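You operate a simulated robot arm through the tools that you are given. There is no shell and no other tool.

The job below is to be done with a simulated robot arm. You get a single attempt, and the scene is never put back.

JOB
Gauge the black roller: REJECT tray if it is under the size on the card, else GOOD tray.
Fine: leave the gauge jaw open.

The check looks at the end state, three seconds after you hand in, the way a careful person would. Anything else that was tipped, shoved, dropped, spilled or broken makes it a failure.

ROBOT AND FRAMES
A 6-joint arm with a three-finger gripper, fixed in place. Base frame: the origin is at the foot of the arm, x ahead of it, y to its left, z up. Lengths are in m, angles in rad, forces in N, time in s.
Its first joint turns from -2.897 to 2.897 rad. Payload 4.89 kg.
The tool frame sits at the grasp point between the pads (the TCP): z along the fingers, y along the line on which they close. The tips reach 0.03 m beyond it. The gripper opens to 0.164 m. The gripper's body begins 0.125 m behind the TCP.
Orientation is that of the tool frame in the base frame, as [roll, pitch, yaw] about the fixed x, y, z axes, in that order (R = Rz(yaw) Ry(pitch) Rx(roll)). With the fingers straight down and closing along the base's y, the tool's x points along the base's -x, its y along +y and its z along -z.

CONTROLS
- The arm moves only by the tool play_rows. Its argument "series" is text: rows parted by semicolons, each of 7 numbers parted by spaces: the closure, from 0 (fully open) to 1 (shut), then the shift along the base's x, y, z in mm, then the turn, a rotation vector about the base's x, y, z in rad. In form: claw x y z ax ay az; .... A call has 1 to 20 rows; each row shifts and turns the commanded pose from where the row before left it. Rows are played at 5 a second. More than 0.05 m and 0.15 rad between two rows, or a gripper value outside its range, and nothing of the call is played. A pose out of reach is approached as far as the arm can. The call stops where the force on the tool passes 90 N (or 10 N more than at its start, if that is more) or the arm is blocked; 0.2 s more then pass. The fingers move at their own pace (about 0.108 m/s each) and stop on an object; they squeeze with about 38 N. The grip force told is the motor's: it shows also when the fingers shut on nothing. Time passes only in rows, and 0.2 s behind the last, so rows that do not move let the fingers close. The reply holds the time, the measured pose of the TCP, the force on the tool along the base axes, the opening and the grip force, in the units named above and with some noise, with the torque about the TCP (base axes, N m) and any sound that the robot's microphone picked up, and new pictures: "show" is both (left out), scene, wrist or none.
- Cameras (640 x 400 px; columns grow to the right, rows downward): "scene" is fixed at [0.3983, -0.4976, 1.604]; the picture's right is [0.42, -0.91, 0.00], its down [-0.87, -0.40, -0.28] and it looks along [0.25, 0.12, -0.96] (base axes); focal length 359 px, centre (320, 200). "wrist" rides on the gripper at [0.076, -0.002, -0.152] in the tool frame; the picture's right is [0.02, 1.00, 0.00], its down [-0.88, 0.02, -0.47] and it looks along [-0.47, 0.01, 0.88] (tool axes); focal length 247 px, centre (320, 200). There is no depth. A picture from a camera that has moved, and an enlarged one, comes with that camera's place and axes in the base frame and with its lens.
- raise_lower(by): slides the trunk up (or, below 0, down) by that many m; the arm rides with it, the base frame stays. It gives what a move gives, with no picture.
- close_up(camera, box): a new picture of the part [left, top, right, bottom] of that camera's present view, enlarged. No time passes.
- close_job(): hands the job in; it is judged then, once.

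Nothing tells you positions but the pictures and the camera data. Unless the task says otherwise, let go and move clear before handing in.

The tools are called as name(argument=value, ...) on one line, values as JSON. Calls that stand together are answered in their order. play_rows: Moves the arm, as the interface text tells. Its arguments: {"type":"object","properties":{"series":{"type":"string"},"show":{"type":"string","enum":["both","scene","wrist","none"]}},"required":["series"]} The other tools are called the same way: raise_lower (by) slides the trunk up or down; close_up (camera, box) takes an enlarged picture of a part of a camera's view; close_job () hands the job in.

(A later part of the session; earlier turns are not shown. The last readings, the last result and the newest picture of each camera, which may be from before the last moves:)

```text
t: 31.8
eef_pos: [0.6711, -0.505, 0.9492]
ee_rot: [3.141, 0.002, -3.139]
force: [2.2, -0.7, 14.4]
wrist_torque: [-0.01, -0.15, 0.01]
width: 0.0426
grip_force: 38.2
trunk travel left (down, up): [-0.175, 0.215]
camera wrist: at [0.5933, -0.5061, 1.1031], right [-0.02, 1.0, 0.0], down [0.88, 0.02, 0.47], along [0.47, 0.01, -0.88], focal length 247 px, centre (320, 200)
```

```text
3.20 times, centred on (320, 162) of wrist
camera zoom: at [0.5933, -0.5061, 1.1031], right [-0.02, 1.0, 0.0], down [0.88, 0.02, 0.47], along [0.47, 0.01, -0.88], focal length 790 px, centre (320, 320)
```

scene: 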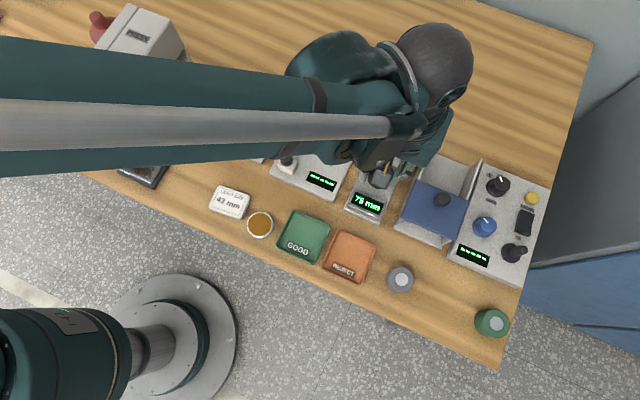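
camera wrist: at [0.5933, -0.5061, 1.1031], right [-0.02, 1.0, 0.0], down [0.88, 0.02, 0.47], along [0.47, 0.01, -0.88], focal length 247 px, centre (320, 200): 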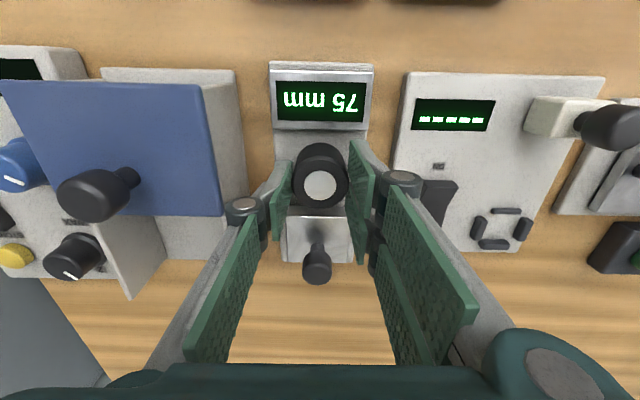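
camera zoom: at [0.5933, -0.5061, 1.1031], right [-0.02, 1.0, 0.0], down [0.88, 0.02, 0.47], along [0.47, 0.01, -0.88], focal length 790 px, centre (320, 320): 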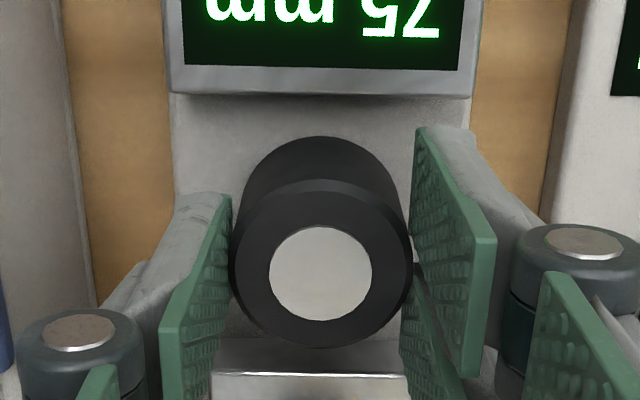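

The contact (14 N up) matches the estimated bed height, so the roller is standing on the gauge bed. I'll ease off slightly, open a little, and rise clear.

play_rows(series="1 0 0 0.7 0 0 0; 0.65 0 0 0 0 0 0; 0.65 0 0 0 0 0 0; 0.65 0 0 0 0 0 0; 0.65 0 0 8 0 0 0; 0.65 0 0 15 0 0 0; 0.65 0 0 25 0 0 0; 0.65 0 0 30 0 0 0; 0.65 0 0 0 0 0 0", show="both")

close_up(camera="wrist", box=[240, 70, 400, 270])

```text
t: 33.8
eef_pos: [0.6685, -0.5031, 1.0285]
ee_rot: [-3.14, -0.001, -3.139]
force: [-0.3, -0.1, 0.2]
wrist_torque: [-0.02, -0.05, -0.03]
width: 0.0576
grip_force: 0.0
trunk travel left (down, up): [-0.175, 0.215]
camera wrist: at [0.592, -0.5048, 1.1809], right [-0.02, 1.0, 0.0], down [0.88, 0.02, 0.47], along [0.47, 0.01, -0.88], focal length 247 px, centre (320, 200)
```

scene: 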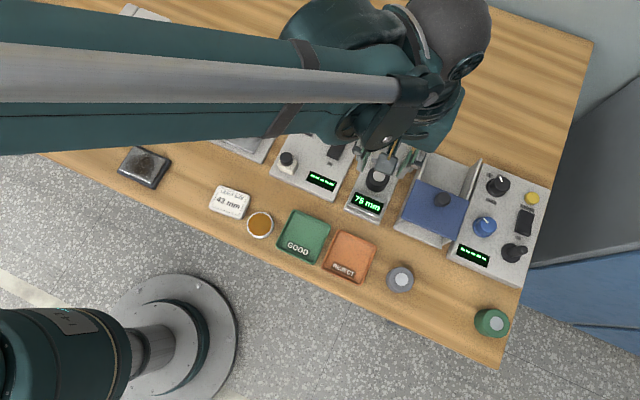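
wrist: 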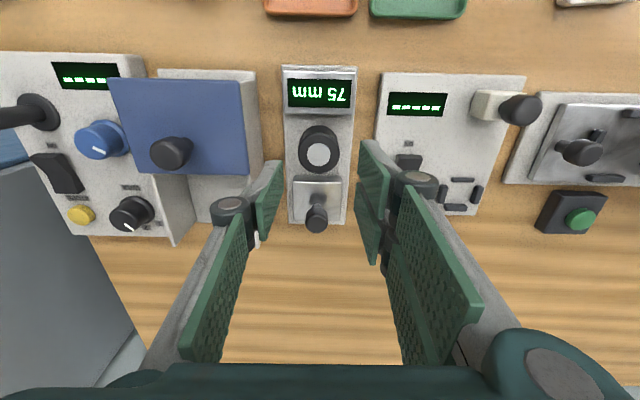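

```text
2.00 times, centred on (320, 170) of wrist
camera zoom: at [0.592, -0.5048, 1.1809], right [-0.02, 1.0, 0.0], down [0.88, 0.02, 0.47], along [0.47, 0.01, -0.88], focal length 494 px, centre (320, 260)
```

zoom: 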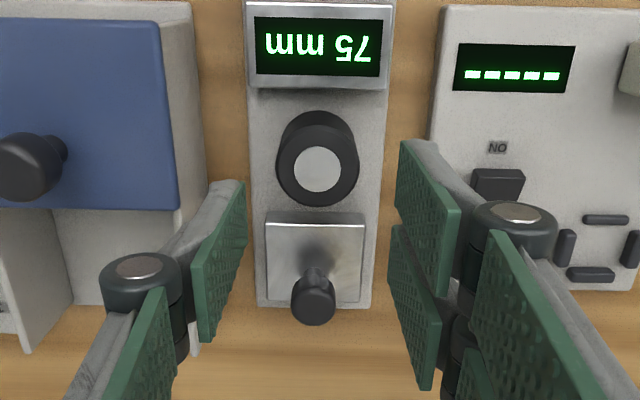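

The roller is standing upright between the jaws and the display still reads 75 mm. The slider's knob is near (0.735, −0.505), top at about z 0.957, so next I'll move above it.

play_rows(series="0.65 33 -1 0 0 0 0; 0.65 33 -1 0 0 0 0; 0.65 0 0 -10 0 0 0; 0.65 0 0 0 0 0 0; 0.65 0 0 0 0 0 0", show="wrist")

close_up(camera="wrist", box=[240, 50, 400, 250])

```text
t: 35.0
eef_pos: [0.7331, -0.5047, 1.0179]
ee_rot: [-3.142, -0.001, -3.141]
force: [-0.5, -0.1, -0.3]
wrist_torque: [0.0, 0.01, 0.02]
width: 0.0574
grip_force: 0.0
trunk travel left (down, up): [-0.175, 0.215]
camera wrist: at [0.6573, -0.5077, 1.1714], right [-0.02, 1.0, 0.0], down [0.88, 0.02, 0.47], along [0.47, 0.01, -0.88], focal length 247 px, centre (320, 200)
```

wrist: 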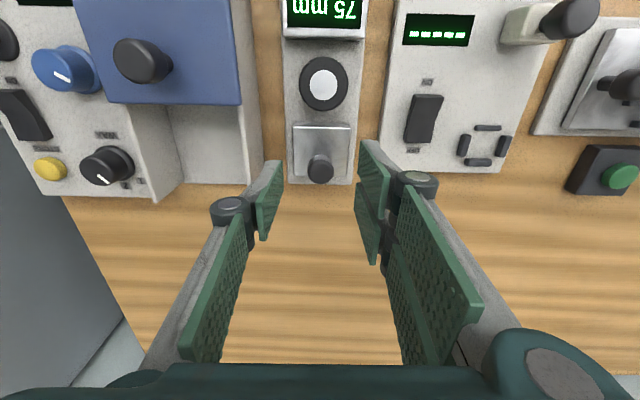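

```text
2.00 times, centred on (320, 150) of wrist
camera zoom: at [0.6573, -0.5077, 1.1714], right [-0.02, 1.0, 0.0], down [0.88, 0.02, 0.47], along [0.47, 0.01, -0.88], focal length 494 px, centre (320, 300)
```

zoom: 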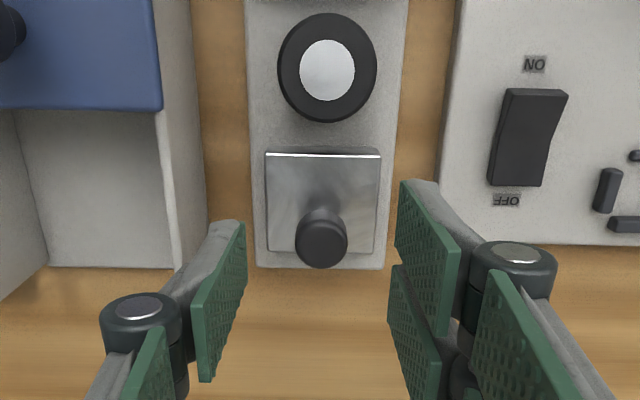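

The knob's head is about 25 mm across, centred about 8 mm ahead of the tool and in line with it in y. I'll move forward, narrow the fingers to about 46 mm, and descend around the knob, keeping the tips above the slider and clear of the roller.

play_rows(series="0.72 8 0 0 0 0 0; 0.72 0 0 -15 0 0 0; 0.72 0 0 -15 0 0 0; 0.72 0 0 0 0 0 0; 0.72 0 0 0 0 0 0", show="wrist")

close_up(camera="wrist", box=[240, 50, 400, 250])

```text
t: 36.2
eef_pos: [0.7451, -0.5063, 0.9895]
ee_rot: [-3.141, 0.001, -3.139]
force: [0.5, -0.5, -0.3]
wrist_torque: [-0.01, 0.01, -0.02]
width: 0.0457
grip_force: 0.1
trunk travel left (down, up): [-0.175, 0.215]
camera wrist: at [0.6678, -0.5085, 1.1415], right [-0.02, 1.0, 0.0], down [0.88, 0.02, 0.47], along [0.47, 0.01, -0.88], focal length 247 px, centre (320, 200)
```

wrist: 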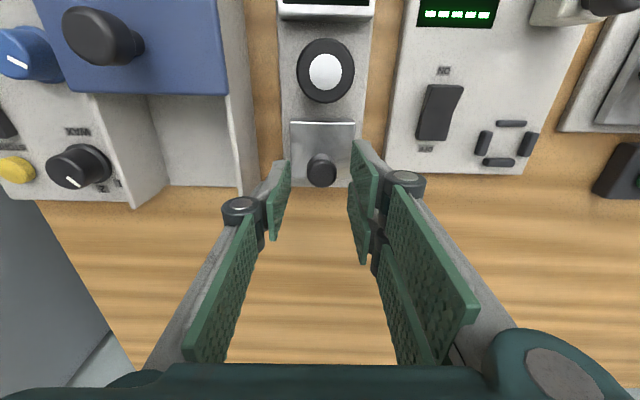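

```text
2.00 times, centred on (320, 150) of wrist
camera zoom: at [0.6678, -0.5085, 1.1415], right [-0.02, 1.0, 0.0], down [0.88, 0.02, 0.47], along [0.47, 0.01, -0.88], focal length 494 px, centre (320, 300)
```

zoom: 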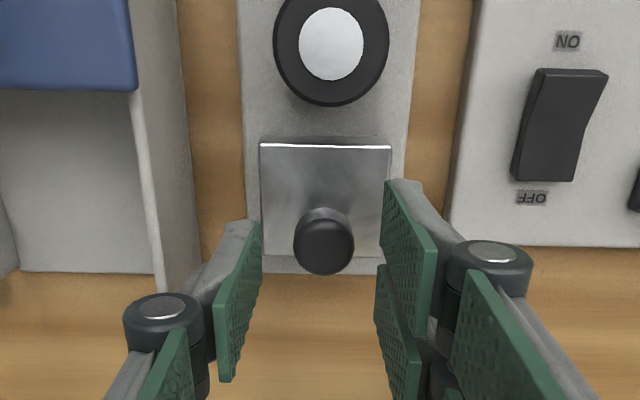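

The knob is centred between the fingers. Descending the last 25 mm around it.

play_rows(series="0.72 0 0 -8 0 0 0; 0.72 0 0 -8 0 0 0; 0.72 0 0 -7 0 0 0; 0.72 0 0 0 0 0 0; 0.72 0 0 0 0 0 0", show="wrist")

close_up(camera="wrist", box=[240, 50, 400, 250])

```text
t: 37.4
eef_pos: [0.7431, -0.5052, 0.965]
ee_rot: [-3.141, 0.0, -3.141]
force: [0.5, 0.8, -0.4]
wrist_torque: [0.01, -0.04, 0.02]
width: 0.0458
grip_force: 0.0
trunk travel left (down, up): [-0.175, 0.215]
camera wrist: at [0.667, -0.508, 1.118], right [-0.02, 1.0, 0.0], down [0.88, 0.02, 0.47], along [0.47, 0.01, -0.88], focal length 247 px, centre (320, 200)
```

wrist: 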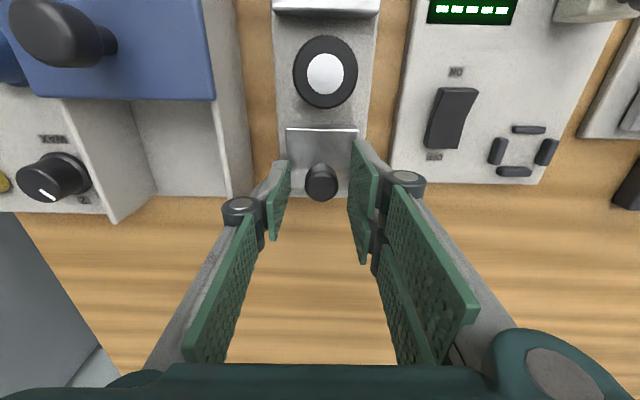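

```text
2.00 times, centred on (320, 150) of wrist
camera zoom: at [0.667, -0.508, 1.118], right [-0.02, 1.0, 0.0], down [0.88, 0.02, 0.47], along [0.47, 0.01, -0.88], focal length 494 px, centre (320, 300)
```

zoom: 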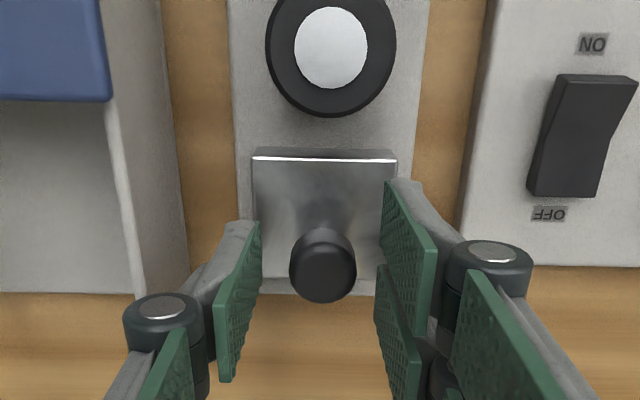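

The fingers straddle the knob cleanly with no contact force. Closing on it now, then checking that the scene camera can see the display.

play_rows(series="0.85 0 0 0 0 0 0; 1 0 0 0 0 0 0; 1 0 0 0 0 0 0; 1 0 0 0 0 0 0", show="both")

close_up(camera="wrist", box=[240, 50, 400, 250])

close_up(camera="scene", box=[340, 130, 440, 230])

```text
t: 38.4
eef_pos: [0.7438, -0.5044, 0.9635]
ee_rot: [-3.142, 0.0, -3.139]
force: [-1.0, 14.7, -4.9]
wrist_torque: [0.34, -0.03, -0.03]
width: 0.0248
grip_force: 45.0
trunk travel left (down, up): [-0.175, 0.215]
camera wrist: at [0.6672, -0.5071, 1.1181], right [-0.02, 1.0, 0.0], down [0.88, 0.02, 0.47], along [0.47, 0.01, -0.88], focal length 247 px, centre (320, 200)
```

scene: 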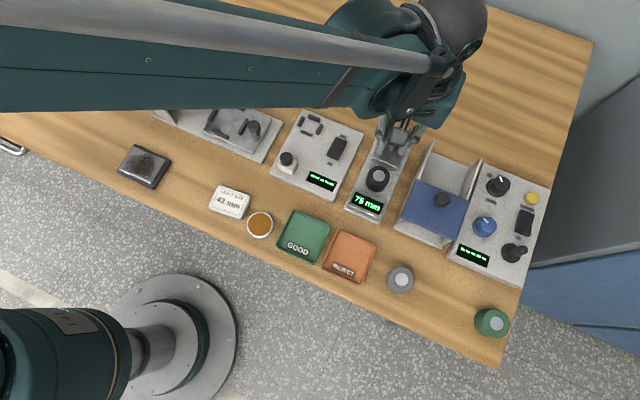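
wrist: 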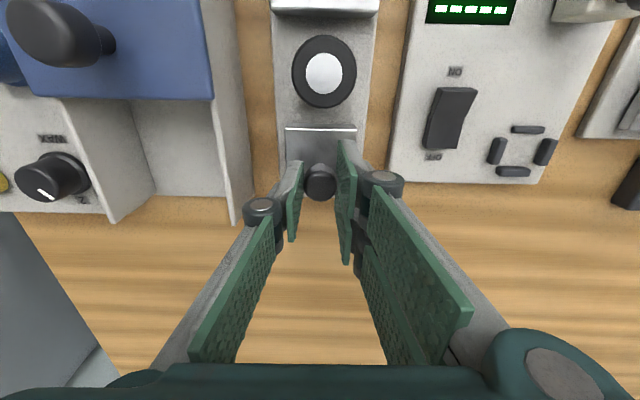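

```text
2.00 times, centred on (320, 150) of wrist
camera zoom: at [0.6672, -0.5071, 1.1181], right [-0.02, 1.0, 0.0], down [0.88, 0.02, 0.47], along [0.47, 0.01, -0.88], focal length 494 px, centre (320, 300)
```

zoom: 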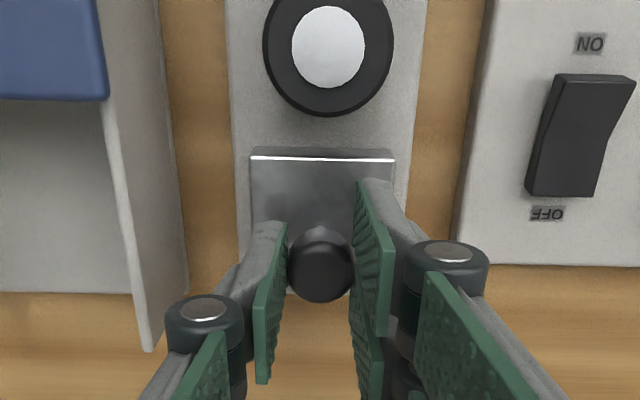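

```text
4.00 times, centred on (390, 180) of scene
camera zoom: at [0.3983, -0.4976, 1.604], right [0.42, -0.91, 0.0], down [-0.87, -0.4, -0.28], along [0.25, 0.12, -0.96], focal length 1435 px, centre (40, 280)
```

zoom: 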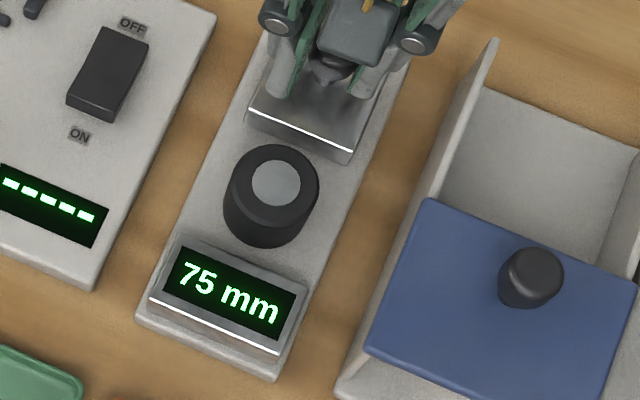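

The knob is gripped and the display is clearly readable from the scene camera. I'll ease the sideways force with a small y shift and start sliding the jaw toward the roller.

play_rows(series="1 0 0.8 0.3 0 0 0; 1 -3 0 0 0 0 0; 1 -4 0 0 0 0 0; 1 0 0 0 0 0 0", show="none")

close_up(camera="scene", box=[340, 130, 440, 230])

```text
t: 39.4
eef_pos: [0.7372, -0.5049, 0.9651]
ee_rot: [-3.141, -0.001, 3.141]
force: [-0.2, 10.0, -14.7]
wrist_torque: [0.11, -0.33, -0.05]
width: 0.0248
grip_force: 45.1
trunk travel left (down, up): [-0.175, 0.215]
```

```text
4.00 times, centred on (390, 180) of scene
camera zoom: at [0.3983, -0.4976, 1.604], right [0.42, -0.91, 0.0], down [-0.87, -0.4, -0.28], along [0.25, 0.12, -0.96], focal length 1435 px, centre (40, 280)
```

zoom: 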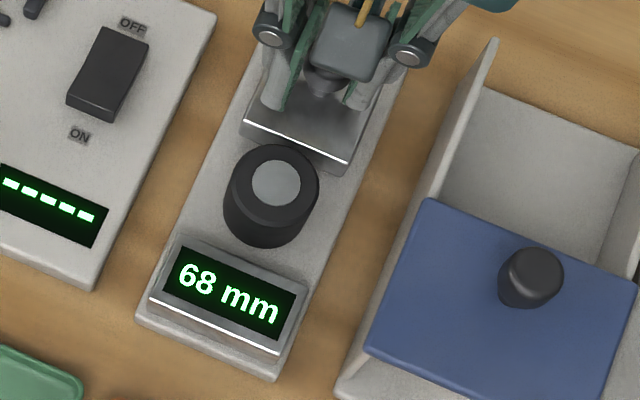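

The jaw slides freely and the display now reads 68 mm. Continuing gently, with small y and z corrections to reduce side load.

play_rows(series="1 -2 1 -0.5 0 0 0; 1 -4 0 0 0 0 0; 1 0 0 0 0 0 0", show="none")

close_up(camera="scene", box=[340, 130, 440, 230])

```text
t: 40.2
eef_pos: [0.731, -0.5046, 0.9643]
ee_rot: [3.141, 0.001, 3.141]
force: [0.6, -1.5, -5.8]
wrist_torque: [-0.05, 0.2, -0.12]
width: 0.0247
grip_force: 44.8
trunk travel left (down, up): [-0.175, 0.215]
```

```text
4.00 times, centred on (390, 180) of scene
camera zoom: at [0.3983, -0.4976, 1.604], right [0.42, -0.91, 0.0], down [-0.87, -0.4, -0.28], along [0.25, 0.12, -0.96], focal length 1435 px, centre (40, 280)
```

zoom: 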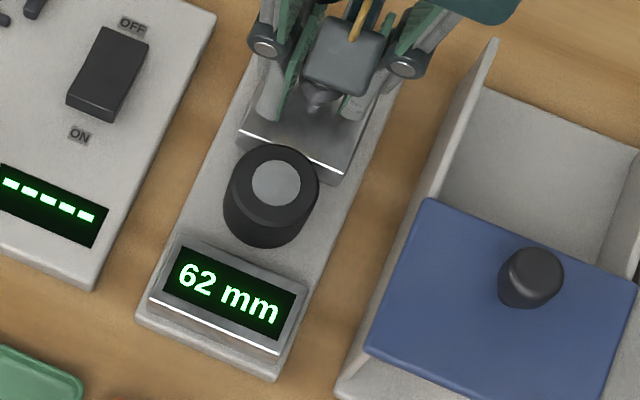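

The display reads 62 mm and side loads are small. Continuing in small steps until the jaw meets the roller and nudges it toward the fixed jaw.

play_rows(series="1 -2 0 -0.3 0 0 0; 1 -2 0 0 0 0 0; 1 -2 0 0 0 0 0; 1 0 0 0 0 0 0", show="none")

close_up(camera="scene", box=[340, 130, 440, 230])

play_rows(series="1 -2 0 0 0 0 0; 1 -2 0 0 0 0 0; 1 0 0 0 0 0 0", show="none")

close_up(camera="scene", box=[340, 130, 440, 230])

```text
t: 41.2
eef_pos: [0.724, -0.5054, 0.9647]
ee_rot: [3.141, 0.001, 3.141]
force: [1.7, -17.9, 11.1]
wrist_torque: [-0.53, 0.12, -0.13]
width: 0.0248
grip_force: 45.3
trunk travel left (down, up): [-0.175, 0.215]
```

```text
4.00 times, centred on (390, 180) of scene
camera zoom: at [0.3983, -0.4976, 1.604], right [0.42, -0.91, 0.0], down [-0.87, -0.4, -0.28], along [0.25, 0.12, -0.96], focal length 1435 px, centre (40, 280)
```

zoom: 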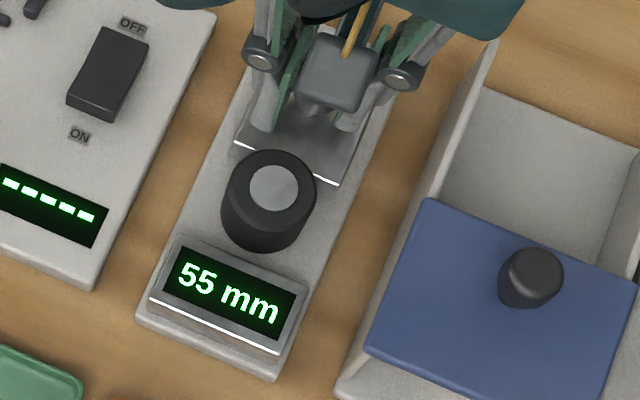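

```text
t: 42.0
eef_pos: [0.7214, -0.5051, 0.9648]
ee_rot: [-3.141, 0.002, 3.141]
force: [1.1, -25.1, 19.1]
wrist_torque: [-0.7, -0.16, -0.13]
width: 0.0246
grip_force: 44.6
trunk travel left (down, up): [-0.175, 0.215]
```

```text
4.00 times, centred on (390, 180) of scene
camera zoom: at [0.3983, -0.4976, 1.604], right [0.42, -0.91, 0.0], down [-0.87, -0.4, -0.28], along [0.25, 0.12, -0.96], focal length 1435 px, centre (40, 280)
```

zoom: 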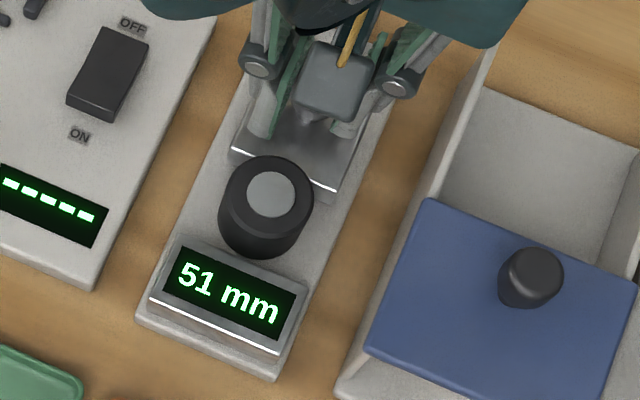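

The roller is being slid upright; the display reads 51 mm. I'll correct the building side load (y −1, z +0.5) and approach the final few millimetres slowly.

play_rows(series="1 0 -1.1 0.6 0 0 0; 1 -2 0 0 0 0 0; 1 0 0 0 0 0 0", show="none")

close_up(camera="scene", box=[340, 130, 440, 230])

```text
t: 42.8
eef_pos: [0.7193, -0.5063, 0.9644]
ee_rot: [3.141, -0.001, -3.139]
force: [1.5, -6.8, 3.5]
wrist_torque: [-0.22, -0.39, 0.0]
width: 0.0247
grip_force: 44.7
trunk travel left (down, up): [-0.175, 0.215]
```

```text
4.00 times, centred on (390, 180) of scene
camera zoom: at [0.3983, -0.4976, 1.604], right [0.42, -0.91, 0.0], down [-0.87, -0.4, -0.28], along [0.25, 0.12, -0.96], focal length 1435 px, centre (40, 280)
```

zoom: 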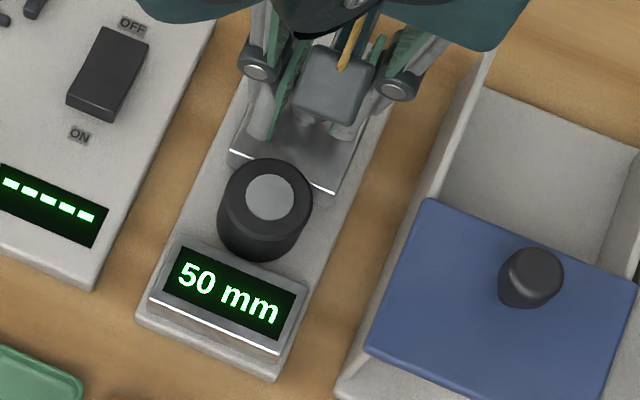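

Side load is down and the display reads 50 mm. Continuing in 1–2 mm steps.

play_rows(series="1 -1.5 -0.4 0 0 0 0; 1 -1.5 0 0 0 0 0; 1 0 0 0 0 0 0", show="none")

close_up(camera="scene", box=[340, 130, 440, 230])

```text
t: 43.6
eef_pos: [0.7162, -0.5044, 0.9642]
ee_rot: [3.142, -0.001, -3.14]
force: [1.7, 8.8, 6.3]
wrist_torque: [0.22, 0.02, 0.01]
width: 0.0248
grip_force: 45.3
trunk travel left (down, up): [-0.175, 0.215]
```

```text
4.00 times, centred on (390, 180) of scene
camera zoom: at [0.3983, -0.4976, 1.604], right [0.42, -0.91, 0.0], down [-0.87, -0.4, -0.28], along [0.25, 0.12, -0.96], focal length 1435 px, centre (40, 280)
```

zoom: 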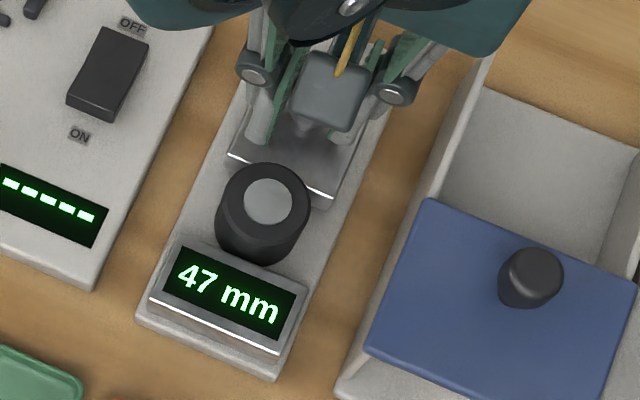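

The display reads 47 mm with the force along x still small, so the roller hasn't met the fixed jaw. Continuing 1 mm at a time.

play_rows(series="1 -1 0.2 0 0 0 0; 1 -1 0 0 0 0 0; 1 0 0 0 0 0 0", show="none")

close_up(camera="scene", box=[340, 130, 440, 230])

play_rows(series="1 -1 0 0 0 0 0; 1 0 0 0 0 0 0", show="none")

close_up(camera="scene", box=[340, 130, 440, 230])

```text
t: 44.4
eef_pos: [0.7133, -0.5054, 0.9649]
ee_rot: [-3.139, 0.0, -3.14]
force: [1.2, 12.9, 4.2]
wrist_torque: [0.35, -0.15, 0.0]
width: 0.0247
grip_force: 44.6
trunk travel left (down, up): [-0.175, 0.215]
```

```text
4.00 times, centred on (390, 180) of scene
camera zoom: at [0.3983, -0.4976, 1.604], right [0.42, -0.91, 0.0], down [-0.87, -0.4, -0.28], along [0.25, 0.12, -0.96], focal length 1435 px, centre (40, 280)
```

zoom: 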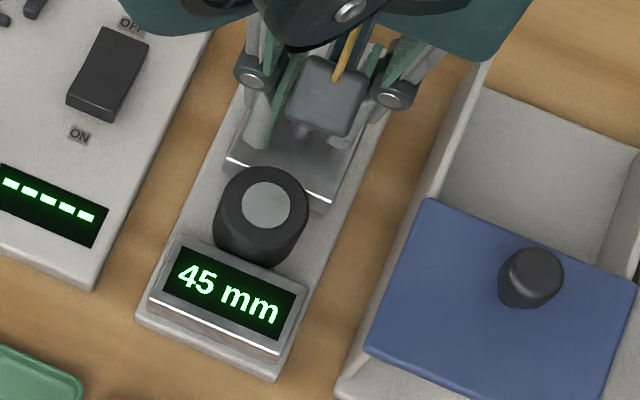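

```text
t: 45.0
eef_pos: [0.7125, -0.5045, 0.9646]
ee_rot: [-3.141, 0.0, -3.14]
force: [1.2, 15.5, -3.4]
wrist_torque: [0.25, -0.47, -0.04]
width: 0.0248
grip_force: 45.3
trunk travel left (down, up): [-0.175, 0.215]
```

```text
4.00 times, centred on (390, 180) of scene
camera zoom: at [0.3983, -0.4976, 1.604], right [0.42, -0.91, 0.0], down [-0.87, -0.4, -0.28], along [0.25, 0.12, -0.96], focal length 1435 px, centre (40, 280)
```

zoom: 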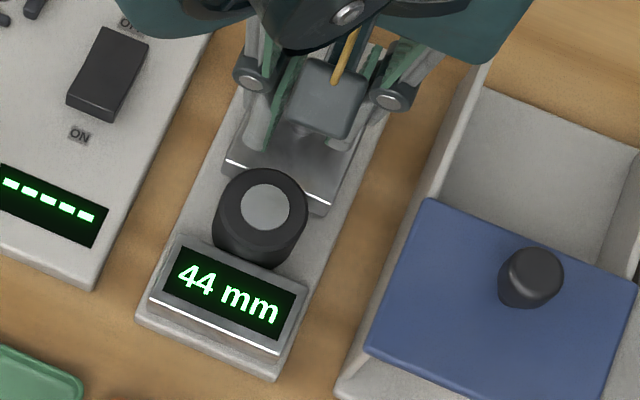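

The display reads 44 mm, with still no resistance along x. Advancing in half-millimetre steps and correcting y slightly.

play_rows(series="1 -0.6 0.6 0 0 0 0; 1 0 0 0 0 0 0", show="none")

close_up(camera="scene", box=[340, 130, 440, 230])

play_rows(series="1 -0.6 0 0 0 0 0; 1 0 0 0 0 0 0", show="none")

close_up(camera="scene", box=[340, 130, 440, 230])

```text
t: 45.6
eef_pos: [0.7121, -0.505, 0.9658]
ee_rot: [-3.141, -0.002, -3.14]
force: [6.1, 13.9, -7.2]
wrist_torque: [0.3, -0.27, 0.01]
width: 0.0246
grip_force: 45.0
trunk travel left (down, up): [-0.175, 0.215]
```

```text
4.00 times, centred on (390, 180) of scene
camera zoom: at [0.3983, -0.4976, 1.604], right [0.42, -0.91, 0.0], down [-0.87, -0.4, -0.28], along [0.25, 0.12, -0.96], focal length 1435 px, centre (40, 280)
```

zoom: 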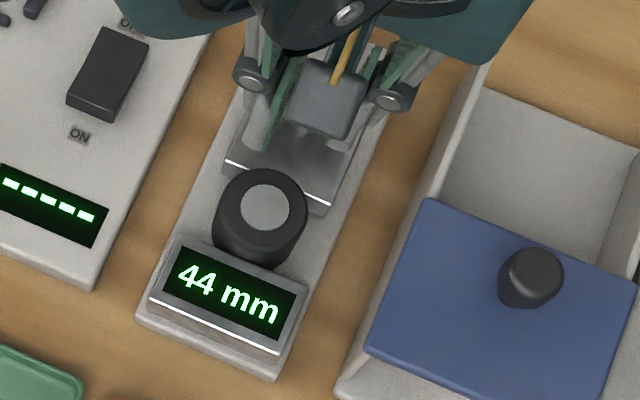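

```text
t: 46.2
eef_pos: [0.7121, -0.5044, 0.9641]
ee_rot: [-3.141, 0.0, -3.14]
force: [18.9, 11.9, -9.3]
wrist_torque: [0.25, -0.63, -0.05]
width: 0.0245
grip_force: 44.9
trunk travel left (down, up): [-0.175, 0.215]
```

```text
4.00 times, centred on (390, 180) of scene
camera zoom: at [0.3983, -0.4976, 1.604], right [0.42, -0.91, 0.0], down [-0.87, -0.4, -0.28], along [0.25, 0.12, -0.96], focal length 1435 px, centre (40, 280)
```

zoom: 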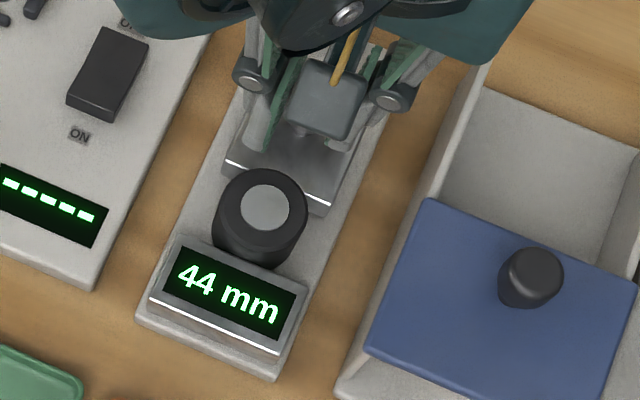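

Resistance along x has risen to about 19 N and the reading holds at 44 mm. I'll check closely that it's the jaws, not the fingers, touching the roller, and that the roller stands square.

close_up(camera="scene", box=[370, 155, 410, 205])

close_up(camera="wrist", box=[240, 30, 400, 230])

close_up(camera="scene", box=[350, 185, 390, 220])

```text
8.00 times, centred on (390, 180) of scene
camera zoom: at [0.3983, -0.4976, 1.604], right [0.42, -0.91, 0.0], down [-0.87, -0.4, -0.28], along [0.25, 0.12, -0.96], focal length 2870 px, centre (-240, 360)
```

zoom: 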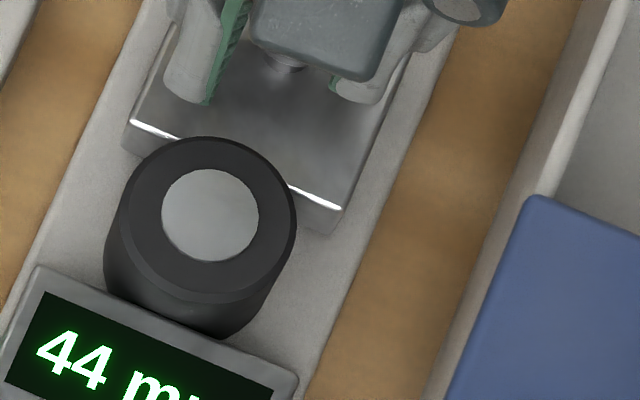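

```text
2.00 times, centred on (320, 130) of wrist
camera zoom: at [0.636, -0.5071, 1.118], right [-0.02, 1.0, 0.0], down [0.88, 0.02, 0.47], along [0.47, 0.01, -0.88], focal length 494 px, centre (320, 340)
```

zoom: 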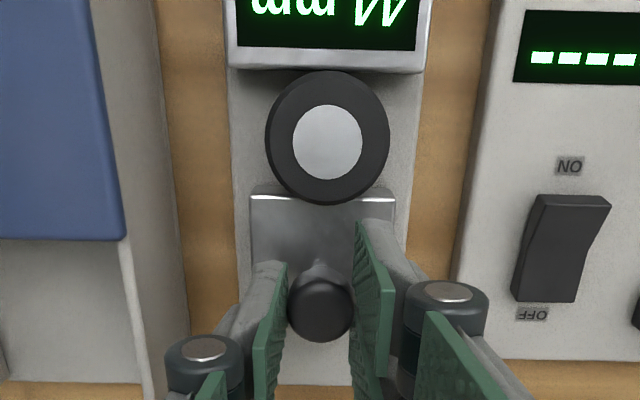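

```text
11.43 times, centred on (370, 202) of scene
camera zoom: at [0.3983, -0.4976, 1.604], right [0.42, -0.91, 0.0], down [-0.87, -0.4, -0.28], along [0.25, 0.12, -0.96], focal length 4099 px, centre (-251, 171)
```

zoom: 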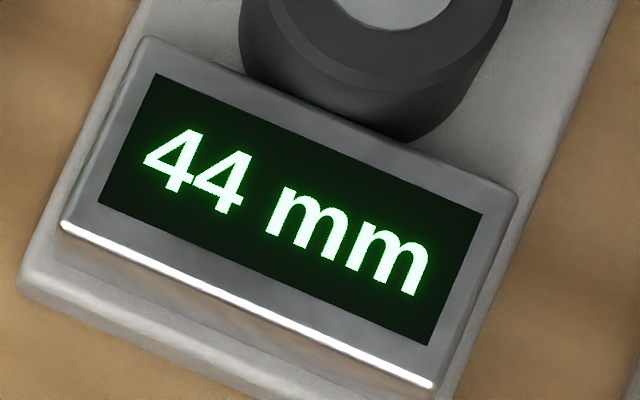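

The fingers are well behind the jaw face and the roller touches both jaws upright. I'll press just slightly more firmly, with the side load corrected, to confirm the reading doesn't change.

play_rows(series="1 0 0.6 -0.4 0 0 0; 1 -0.5 0 0 0 0 0; 1 0 0 0 0 0 0; 1 0 0 0 0 0 0", show="none")

close_up(camera="scene", box=[340, 130, 440, 230])

```text
t: 47.2
eef_pos: [0.7125, -0.5046, 0.9656]
ee_rot: [-3.14, 0.002, -3.141]
force: [38.2, -6.3, 18.0]
wrist_torque: [-0.17, -1.01, -0.08]
width: 0.0246
grip_force: 45.1
trunk travel left (down, up): [-0.175, 0.215]
```

```text
4.00 times, centred on (390, 180) of scene
camera zoom: at [0.3983, -0.4976, 1.604], right [0.42, -0.91, 0.0], down [-0.87, -0.4, -0.28], along [0.25, 0.12, -0.96], focal length 1435 px, centre (40, 280)
```

zoom: 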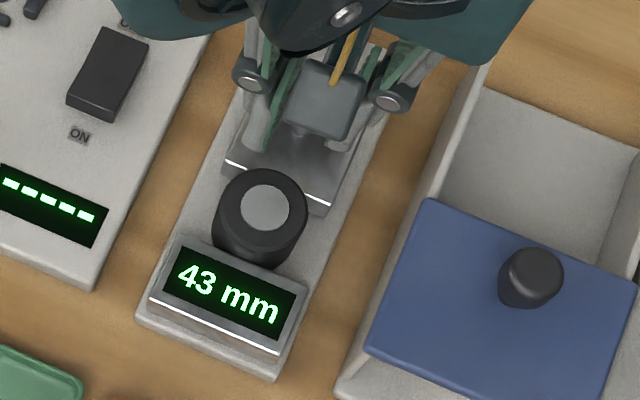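

Under 38 N the reading settles to 43 mm, so the size is close to the limit and I need to be certain. I'll remove the vertical load and see whether the reading holds.

play_rows(series="1 0 -0.2 0.5 0 0 0; 1 0 0 0 0 0 0; 1 0 0 0 0 0 0", show="none")

close_up(camera="scene", box=[350, 155, 410, 220])

play_rows(series="1 -0.3 0 0 0 0 0; 1 0 0 0 0 0 0; 1 0 0 0 0 0 0", show="none")

close_up(camera="scene", box=[350, 155, 410, 220])

```text
t: 48.0
eef_pos: [0.7126, -0.5035, 0.9643]
ee_rot: [3.141, -0.002, -3.139]
force: [39.2, -13.5, 13.3]
wrist_torque: [-0.4, -1.19, -0.13]
width: 0.0247
grip_force: 44.5
trunk travel left (down, up): [-0.175, 0.215]
```

```text
6.15 times, centred on (380, 188) of scene
camera zoom: at [0.3983, -0.4976, 1.604], right [0.42, -0.91, 0.0], down [-0.87, -0.4, -0.28], along [0.25, 0.12, -0.96], focal length 2207 px, centre (-49, 277)
```

zoom: 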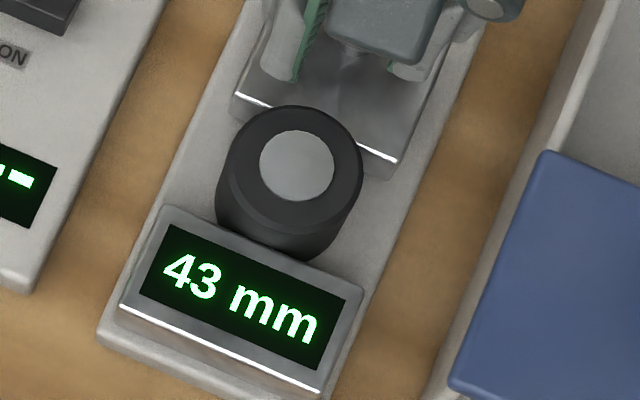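

```text
t: 48.8
eef_pos: [0.7124, -0.505, 0.9628]
ee_rot: [-3.141, 0.001, 3.14]
force: [39.5, -18.9, 9.5]
wrist_torque: [-0.55, -1.1, -0.1]
width: 0.0247
grip_force: 45.1
trunk travel left (down, up): [-0.175, 0.215]
```

```text
6.15 times, centred on (380, 188) of scene
camera zoom: at [0.3983, -0.4976, 1.604], right [0.42, -0.91, 0.0], down [-0.87, -0.4, -0.28], along [0.25, 0.12, -0.96], focal length 2207 px, centre (-49, 277)
```

zoom: 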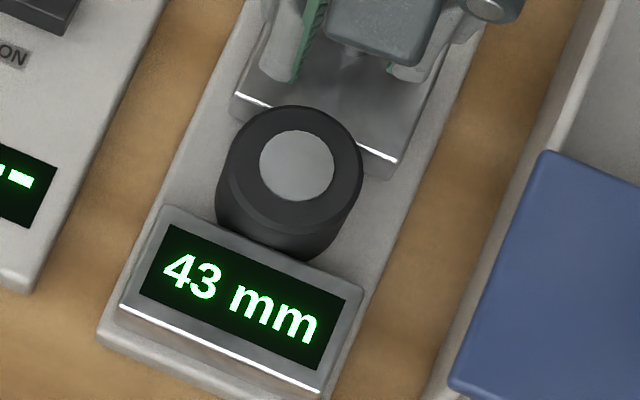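

The push saturates at about 39 N (the grip limit) and the reading stays at 43 mm; at lighter contact it was 44. I'll relax the force a little to confirm, since neither reading is under 43.

play_rows(series="1 0.6 -0.5 0.2 0 0 0; 1 0 0 0 0 0 0; 1 0 0 0 0 0 0", show="none")

close_up(camera="scene", box=[350, 155, 410, 220])

play_rows(series="1 0.5 0 0 0 0 0; 1 0 0 0 0 0 0; 1 0 0 0 0 0 0", show="none")

close_up(camera="scene", box=[350, 155, 410, 220])

```text
t: 49.6
eef_pos: [0.7114, -0.5053, 0.9636]
ee_rot: [-3.14, -0.001, -3.14]
force: [18.4, -5.6, -7.1]
wrist_torque: [-0.16, -0.42, -0.08]
width: 0.025
grip_force: 44.6
trunk travel left (down, up): [-0.175, 0.215]
```

```text
6.15 times, centred on (380, 188) of scene
camera zoom: at [0.3983, -0.4976, 1.604], right [0.42, -0.91, 0.0], down [-0.87, -0.4, -0.28], along [0.25, 0.12, -0.96], focal length 2207 px, centre (-49, 277)
```

zoom: 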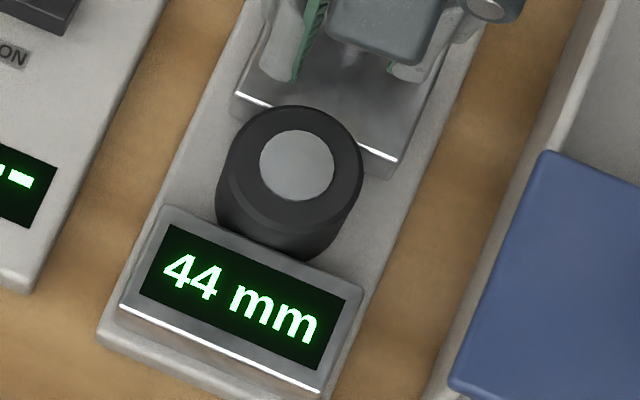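

```text
t: 50.4
eef_pos: [0.713, -0.5048, 0.9644]
ee_rot: [3.141, 0.0, 3.14]
force: [-1.2, 0.5, -18.7]
wrist_torque: [0.07, 0.87, -0.12]
width: 0.0251
grip_force: 45.0
trunk travel left (down, up): [-0.175, 0.215]
```

```text
6.15 times, centred on (380, 188) of scene
camera zoom: at [0.3983, -0.4976, 1.604], right [0.42, -0.91, 0.0], down [-0.87, -0.4, -0.28], along [0.25, 0.12, -0.96], focal length 2207 px, centre (-49, 277)
```

zoom: 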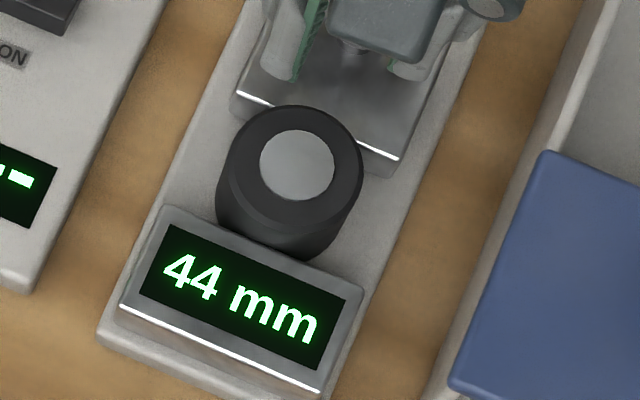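

Light clamping gives a stable 44 mm and hard pressing 43 mm, so the roller is not under 43 mm and belongs in the GOOD tray. Now I'll slide the jaw back open.

play_rows(series="1 0 0 -0.6 0 0 0; 1 3 0 0 0 0 0; 1 4 0 0 0 0 0; 1 4 0 0 0 0 0; 1 0 0 0 0 0 0", show="none")

close_up(camera="scene", box=[340, 130, 440, 230])

```text
t: 51.6
eef_pos: [0.724, -0.506, 0.9648]
ee_rot: [-3.141, 0.001, -3.14]
force: [-0.4, 6.5, -17.2]
wrist_torque: [0.09, 0.12, -0.12]
width: 0.025
grip_force: 45.1
trunk travel left (down, up): [-0.175, 0.215]
```

```text
4.00 times, centred on (390, 180) of scene
camera zoom: at [0.3983, -0.4976, 1.604], right [0.42, -0.91, 0.0], down [-0.87, -0.4, -0.28], along [0.25, 0.12, -0.96], focal length 1435 px, centre (40, 280)
```

zoom: 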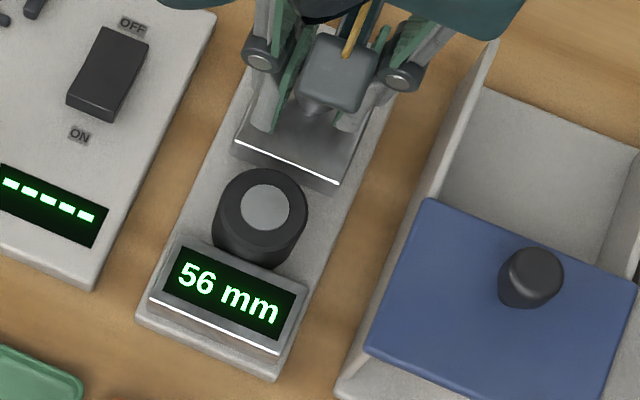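

The jaw is opening (56 mm) and the roller stays standing at the fixed jaw. Continuing back toward the starting opening.

play_rows(series="1 2 0 -0.6 0 0 0; 1 4 0.3 0 0 0 0; 1 4 0 0 0 0 0; 1 4 0 0 0 0 0; 1 0 0 0 0 0 0", show="none")

close_up(camera="scene", box=[340, 130, 440, 230])

```text
t: 52.8
eef_pos: [0.7376, -0.5053, 0.9648]
ee_rot: [-3.141, 0.001, 3.141]
force: [0.7, -3.0, 10.2]
wrist_torque: [-0.02, 0.81, -0.1]
width: 0.0249
grip_force: 45.2
trunk travel left (down, up): [-0.175, 0.215]
```

```text
4.00 times, centred on (390, 180) of scene
camera zoom: at [0.3983, -0.4976, 1.604], right [0.42, -0.91, 0.0], down [-0.87, -0.4, -0.28], along [0.25, 0.12, -0.96], focal length 1435 px, centre (40, 280)
```

zoom: 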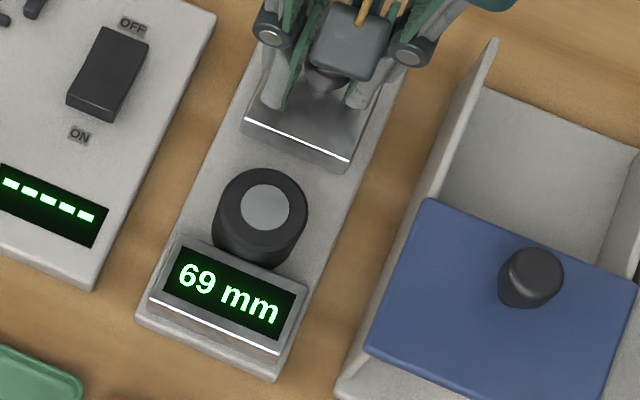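

The jaw is at 69 mm. A few more millimetres bring it back to about 75.

play_rows(series="1 2 0 0.3 0 0 0; 1 2 0 0 0 0 0; 1 1.5 0 0 0 0 0; 1 0 0 0 0 0 0", show="none")

close_up(camera="scene", box=[340, 130, 440, 230])

```text
t: 53.8
eef_pos: [0.7443, -0.5041, 0.9661]
ee_rot: [3.141, 0.0, -3.141]
force: [-0.6, -8.6, 3.6]
wrist_torque: [-0.3, -0.37, -0.12]
width: 0.0251
grip_force: 45.1
trunk travel left (down, up): [-0.175, 0.215]
```

```text
4.00 times, centred on (390, 180) of scene
camera zoom: at [0.3983, -0.4976, 1.604], right [0.42, -0.91, 0.0], down [-0.87, -0.4, -0.28], along [0.25, 0.12, -0.96], focal length 1435 px, centre (40, 280)
```

zoom: 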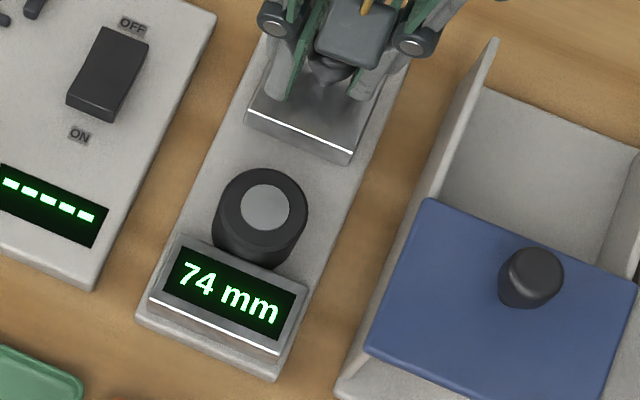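

The jaw is at 74 mm; I'll nudge it the last bit, release the knob and rise clear.

play_rows(series="1 0.8 -0.3 0 0 0 0; 1 0 0 0 0 0 0; 0.72 0 0 0 0 0 0; 0.72 0 0 0 0 0 0; 0.72 0 0 0 0 0 0; 0.72 0 0 10 0 0 0; 0.72 0 0 20 0 0 0; 0.72 0 0 30 0 0 0; 0.72 0 0 10 0 0 0; 0.72 0 0 0 0 0 0", show="both")

close_up(camera="scene", box=[340, 130, 440, 230])

close_up(camera="wrist", box=[240, 30, 400, 230])

```text
t: 56.0
eef_pos: [0.7433, -0.5052, 1.0362]
ee_rot: [-3.141, 0.001, -3.14]
force: [0.0, 0.1, 0.8]
wrist_torque: [-0.1, -0.03, -0.01]
width: 0.0456
grip_force: 0.0
trunk travel left (down, up): [-0.175, 0.215]
camera wrist: at [0.6666, -0.5072, 1.1893], right [-0.02, 1.0, 0.0], down [0.88, 0.02, 0.47], along [0.47, 0.01, -0.88], focal length 247 px, centre (320, 200)
```

scene: 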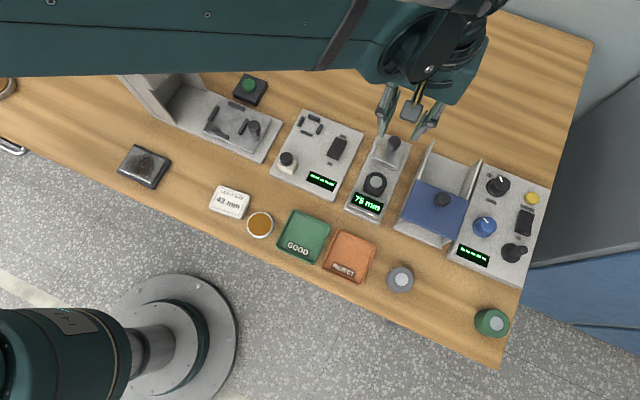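
wrist: 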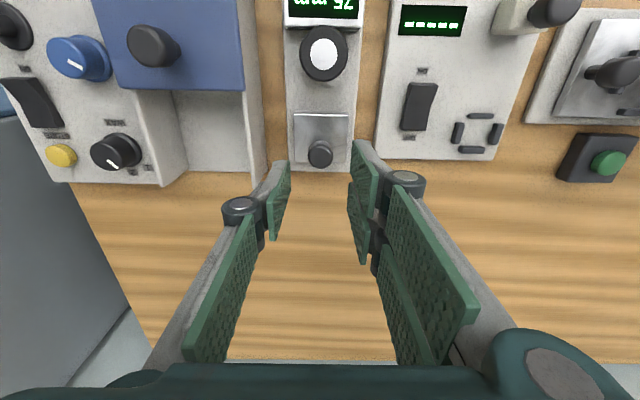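

```text
4.00 times, centred on (390, 180) of scene
camera zoom: at [0.3983, -0.4976, 1.604], right [0.42, -0.91, 0.0], down [-0.87, -0.4, -0.28], along [0.25, 0.12, -0.96], focal length 1435 px, centre (40, 280)
```

zoom: 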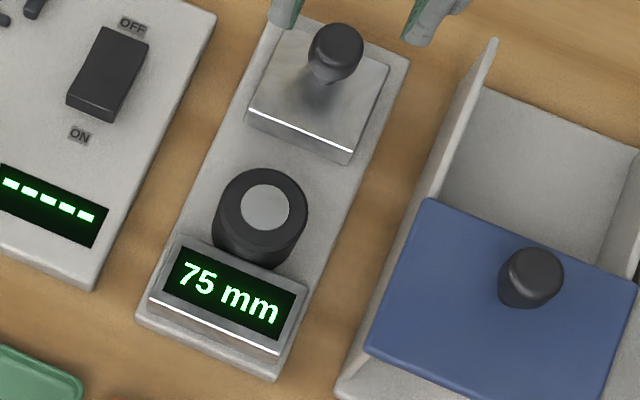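

```text
2.00 times, centred on (320, 130) of wrist
camera zoom: at [0.6666, -0.5072, 1.1893], right [-0.02, 1.0, 0.0], down [0.88, 0.02, 0.47], along [0.47, 0.01, -0.88], focal length 494 px, centre (320, 340)
```

zoom: 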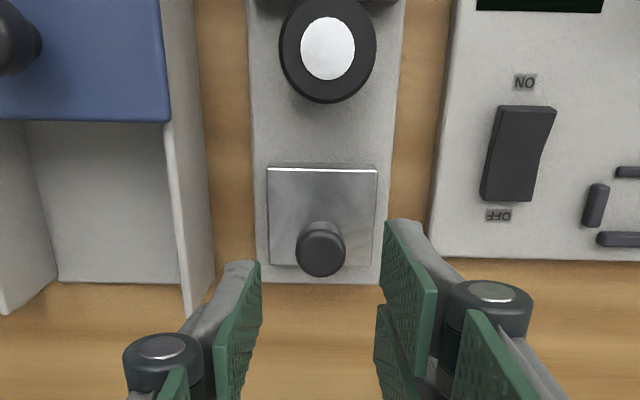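

The jaw is back at 75 mm, and the roller is standing upright against the fixed jaw at about (0.655, −0.504). I'll move above it to pick it up.

play_rows(series="0.65 -44 0 0 0 0 0; 0.65 -44 0 0 0 0 0; 0.65 0 0 -20 0 0 0; 0.65 0 0 -16 0 0 0; 0.65 0 0 0 0 0 0; 0.65 0 0 0 0 0 0", show="wrist")

close_up(camera="wrist", box=[240, 60, 400, 230])

```text
t: 57.4
eef_pos: [0.6562, -0.5052, 0.9988]
ee_rot: [-3.141, 0.002, -3.14]
force: [0.1, 0.1, -1.3]
wrist_torque: [0.11, 0.04, -0.01]
width: 0.0572
grip_force: 0.0
trunk travel left (down, up): [-0.175, 0.215]
camera wrist: at [0.5793, -0.5072, 1.1521], right [-0.02, 1.0, 0.0], down [0.88, 0.02, 0.47], along [0.47, 0.01, -0.88], focal length 247 px, centre (320, 200)
```

wrist: 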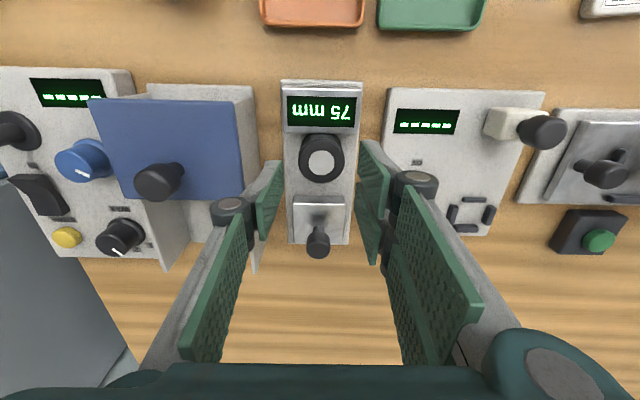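

```text
2.35 times, centred on (320, 145) of wrist
camera zoom: at [0.5793, -0.5072, 1.1521], right [-0.02, 1.0, 0.0], down [0.88, 0.02, 0.47], along [0.47, 0.01, -0.88], focal length 581 px, centre (320, 329)
```

zoom: 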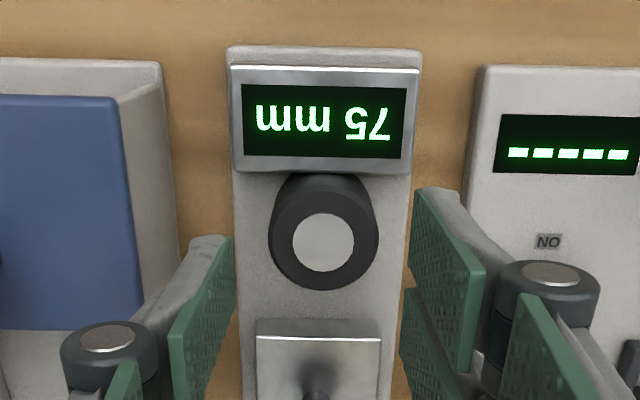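

The roller is centred between the fingers. Descending so the tips stay just above the fixed jaw's top (~0.92).

play_rows(series="0.65 0 0 -15 0 0 0; 0.65 0 0 -13 0 0 0; 0.65 0 0 -8 0 0 0; 0.65 0 0 -4 0 0 0; 0.65 0 0 0 0 0 0; 0.65 0 0 0 0 0 0", show="wrist")

close_up(camera="wrist", box=[240, 60, 400, 230])

```text
t: 58.8
eef_pos: [0.655, -0.5041, 0.9583]
ee_rot: [-3.141, 0.002, -3.14]
force: [0.6, -0.2, 0.3]
wrist_torque: [0.0, -0.01, 0.02]
width: 0.0574
grip_force: 0.2
trunk travel left (down, up): [-0.175, 0.215]
camera wrist: at [0.5786, -0.5072, 1.112], right [-0.02, 1.0, 0.0], down [0.88, 0.02, 0.47], along [0.47, 0.01, -0.88], focal length 247 px, centre (320, 200)
```

wrist: 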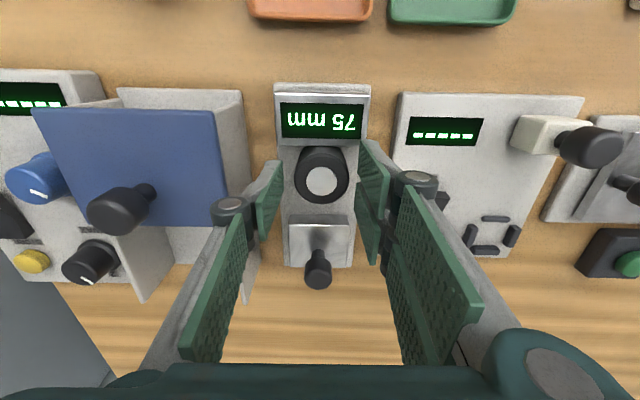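

```text
2.35 times, centred on (320, 145) of wrist
camera zoom: at [0.5786, -0.5072, 1.112], right [-0.02, 1.0, 0.0], down [0.88, 0.02, 0.47], along [0.47, 0.01, -0.88], focal length 581 px, centre (320, 329)
```

zoom: 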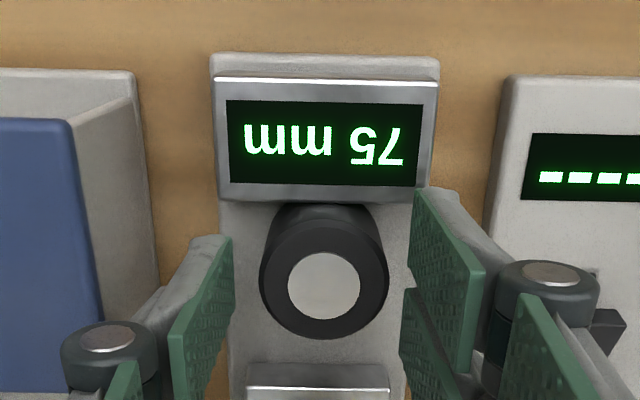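

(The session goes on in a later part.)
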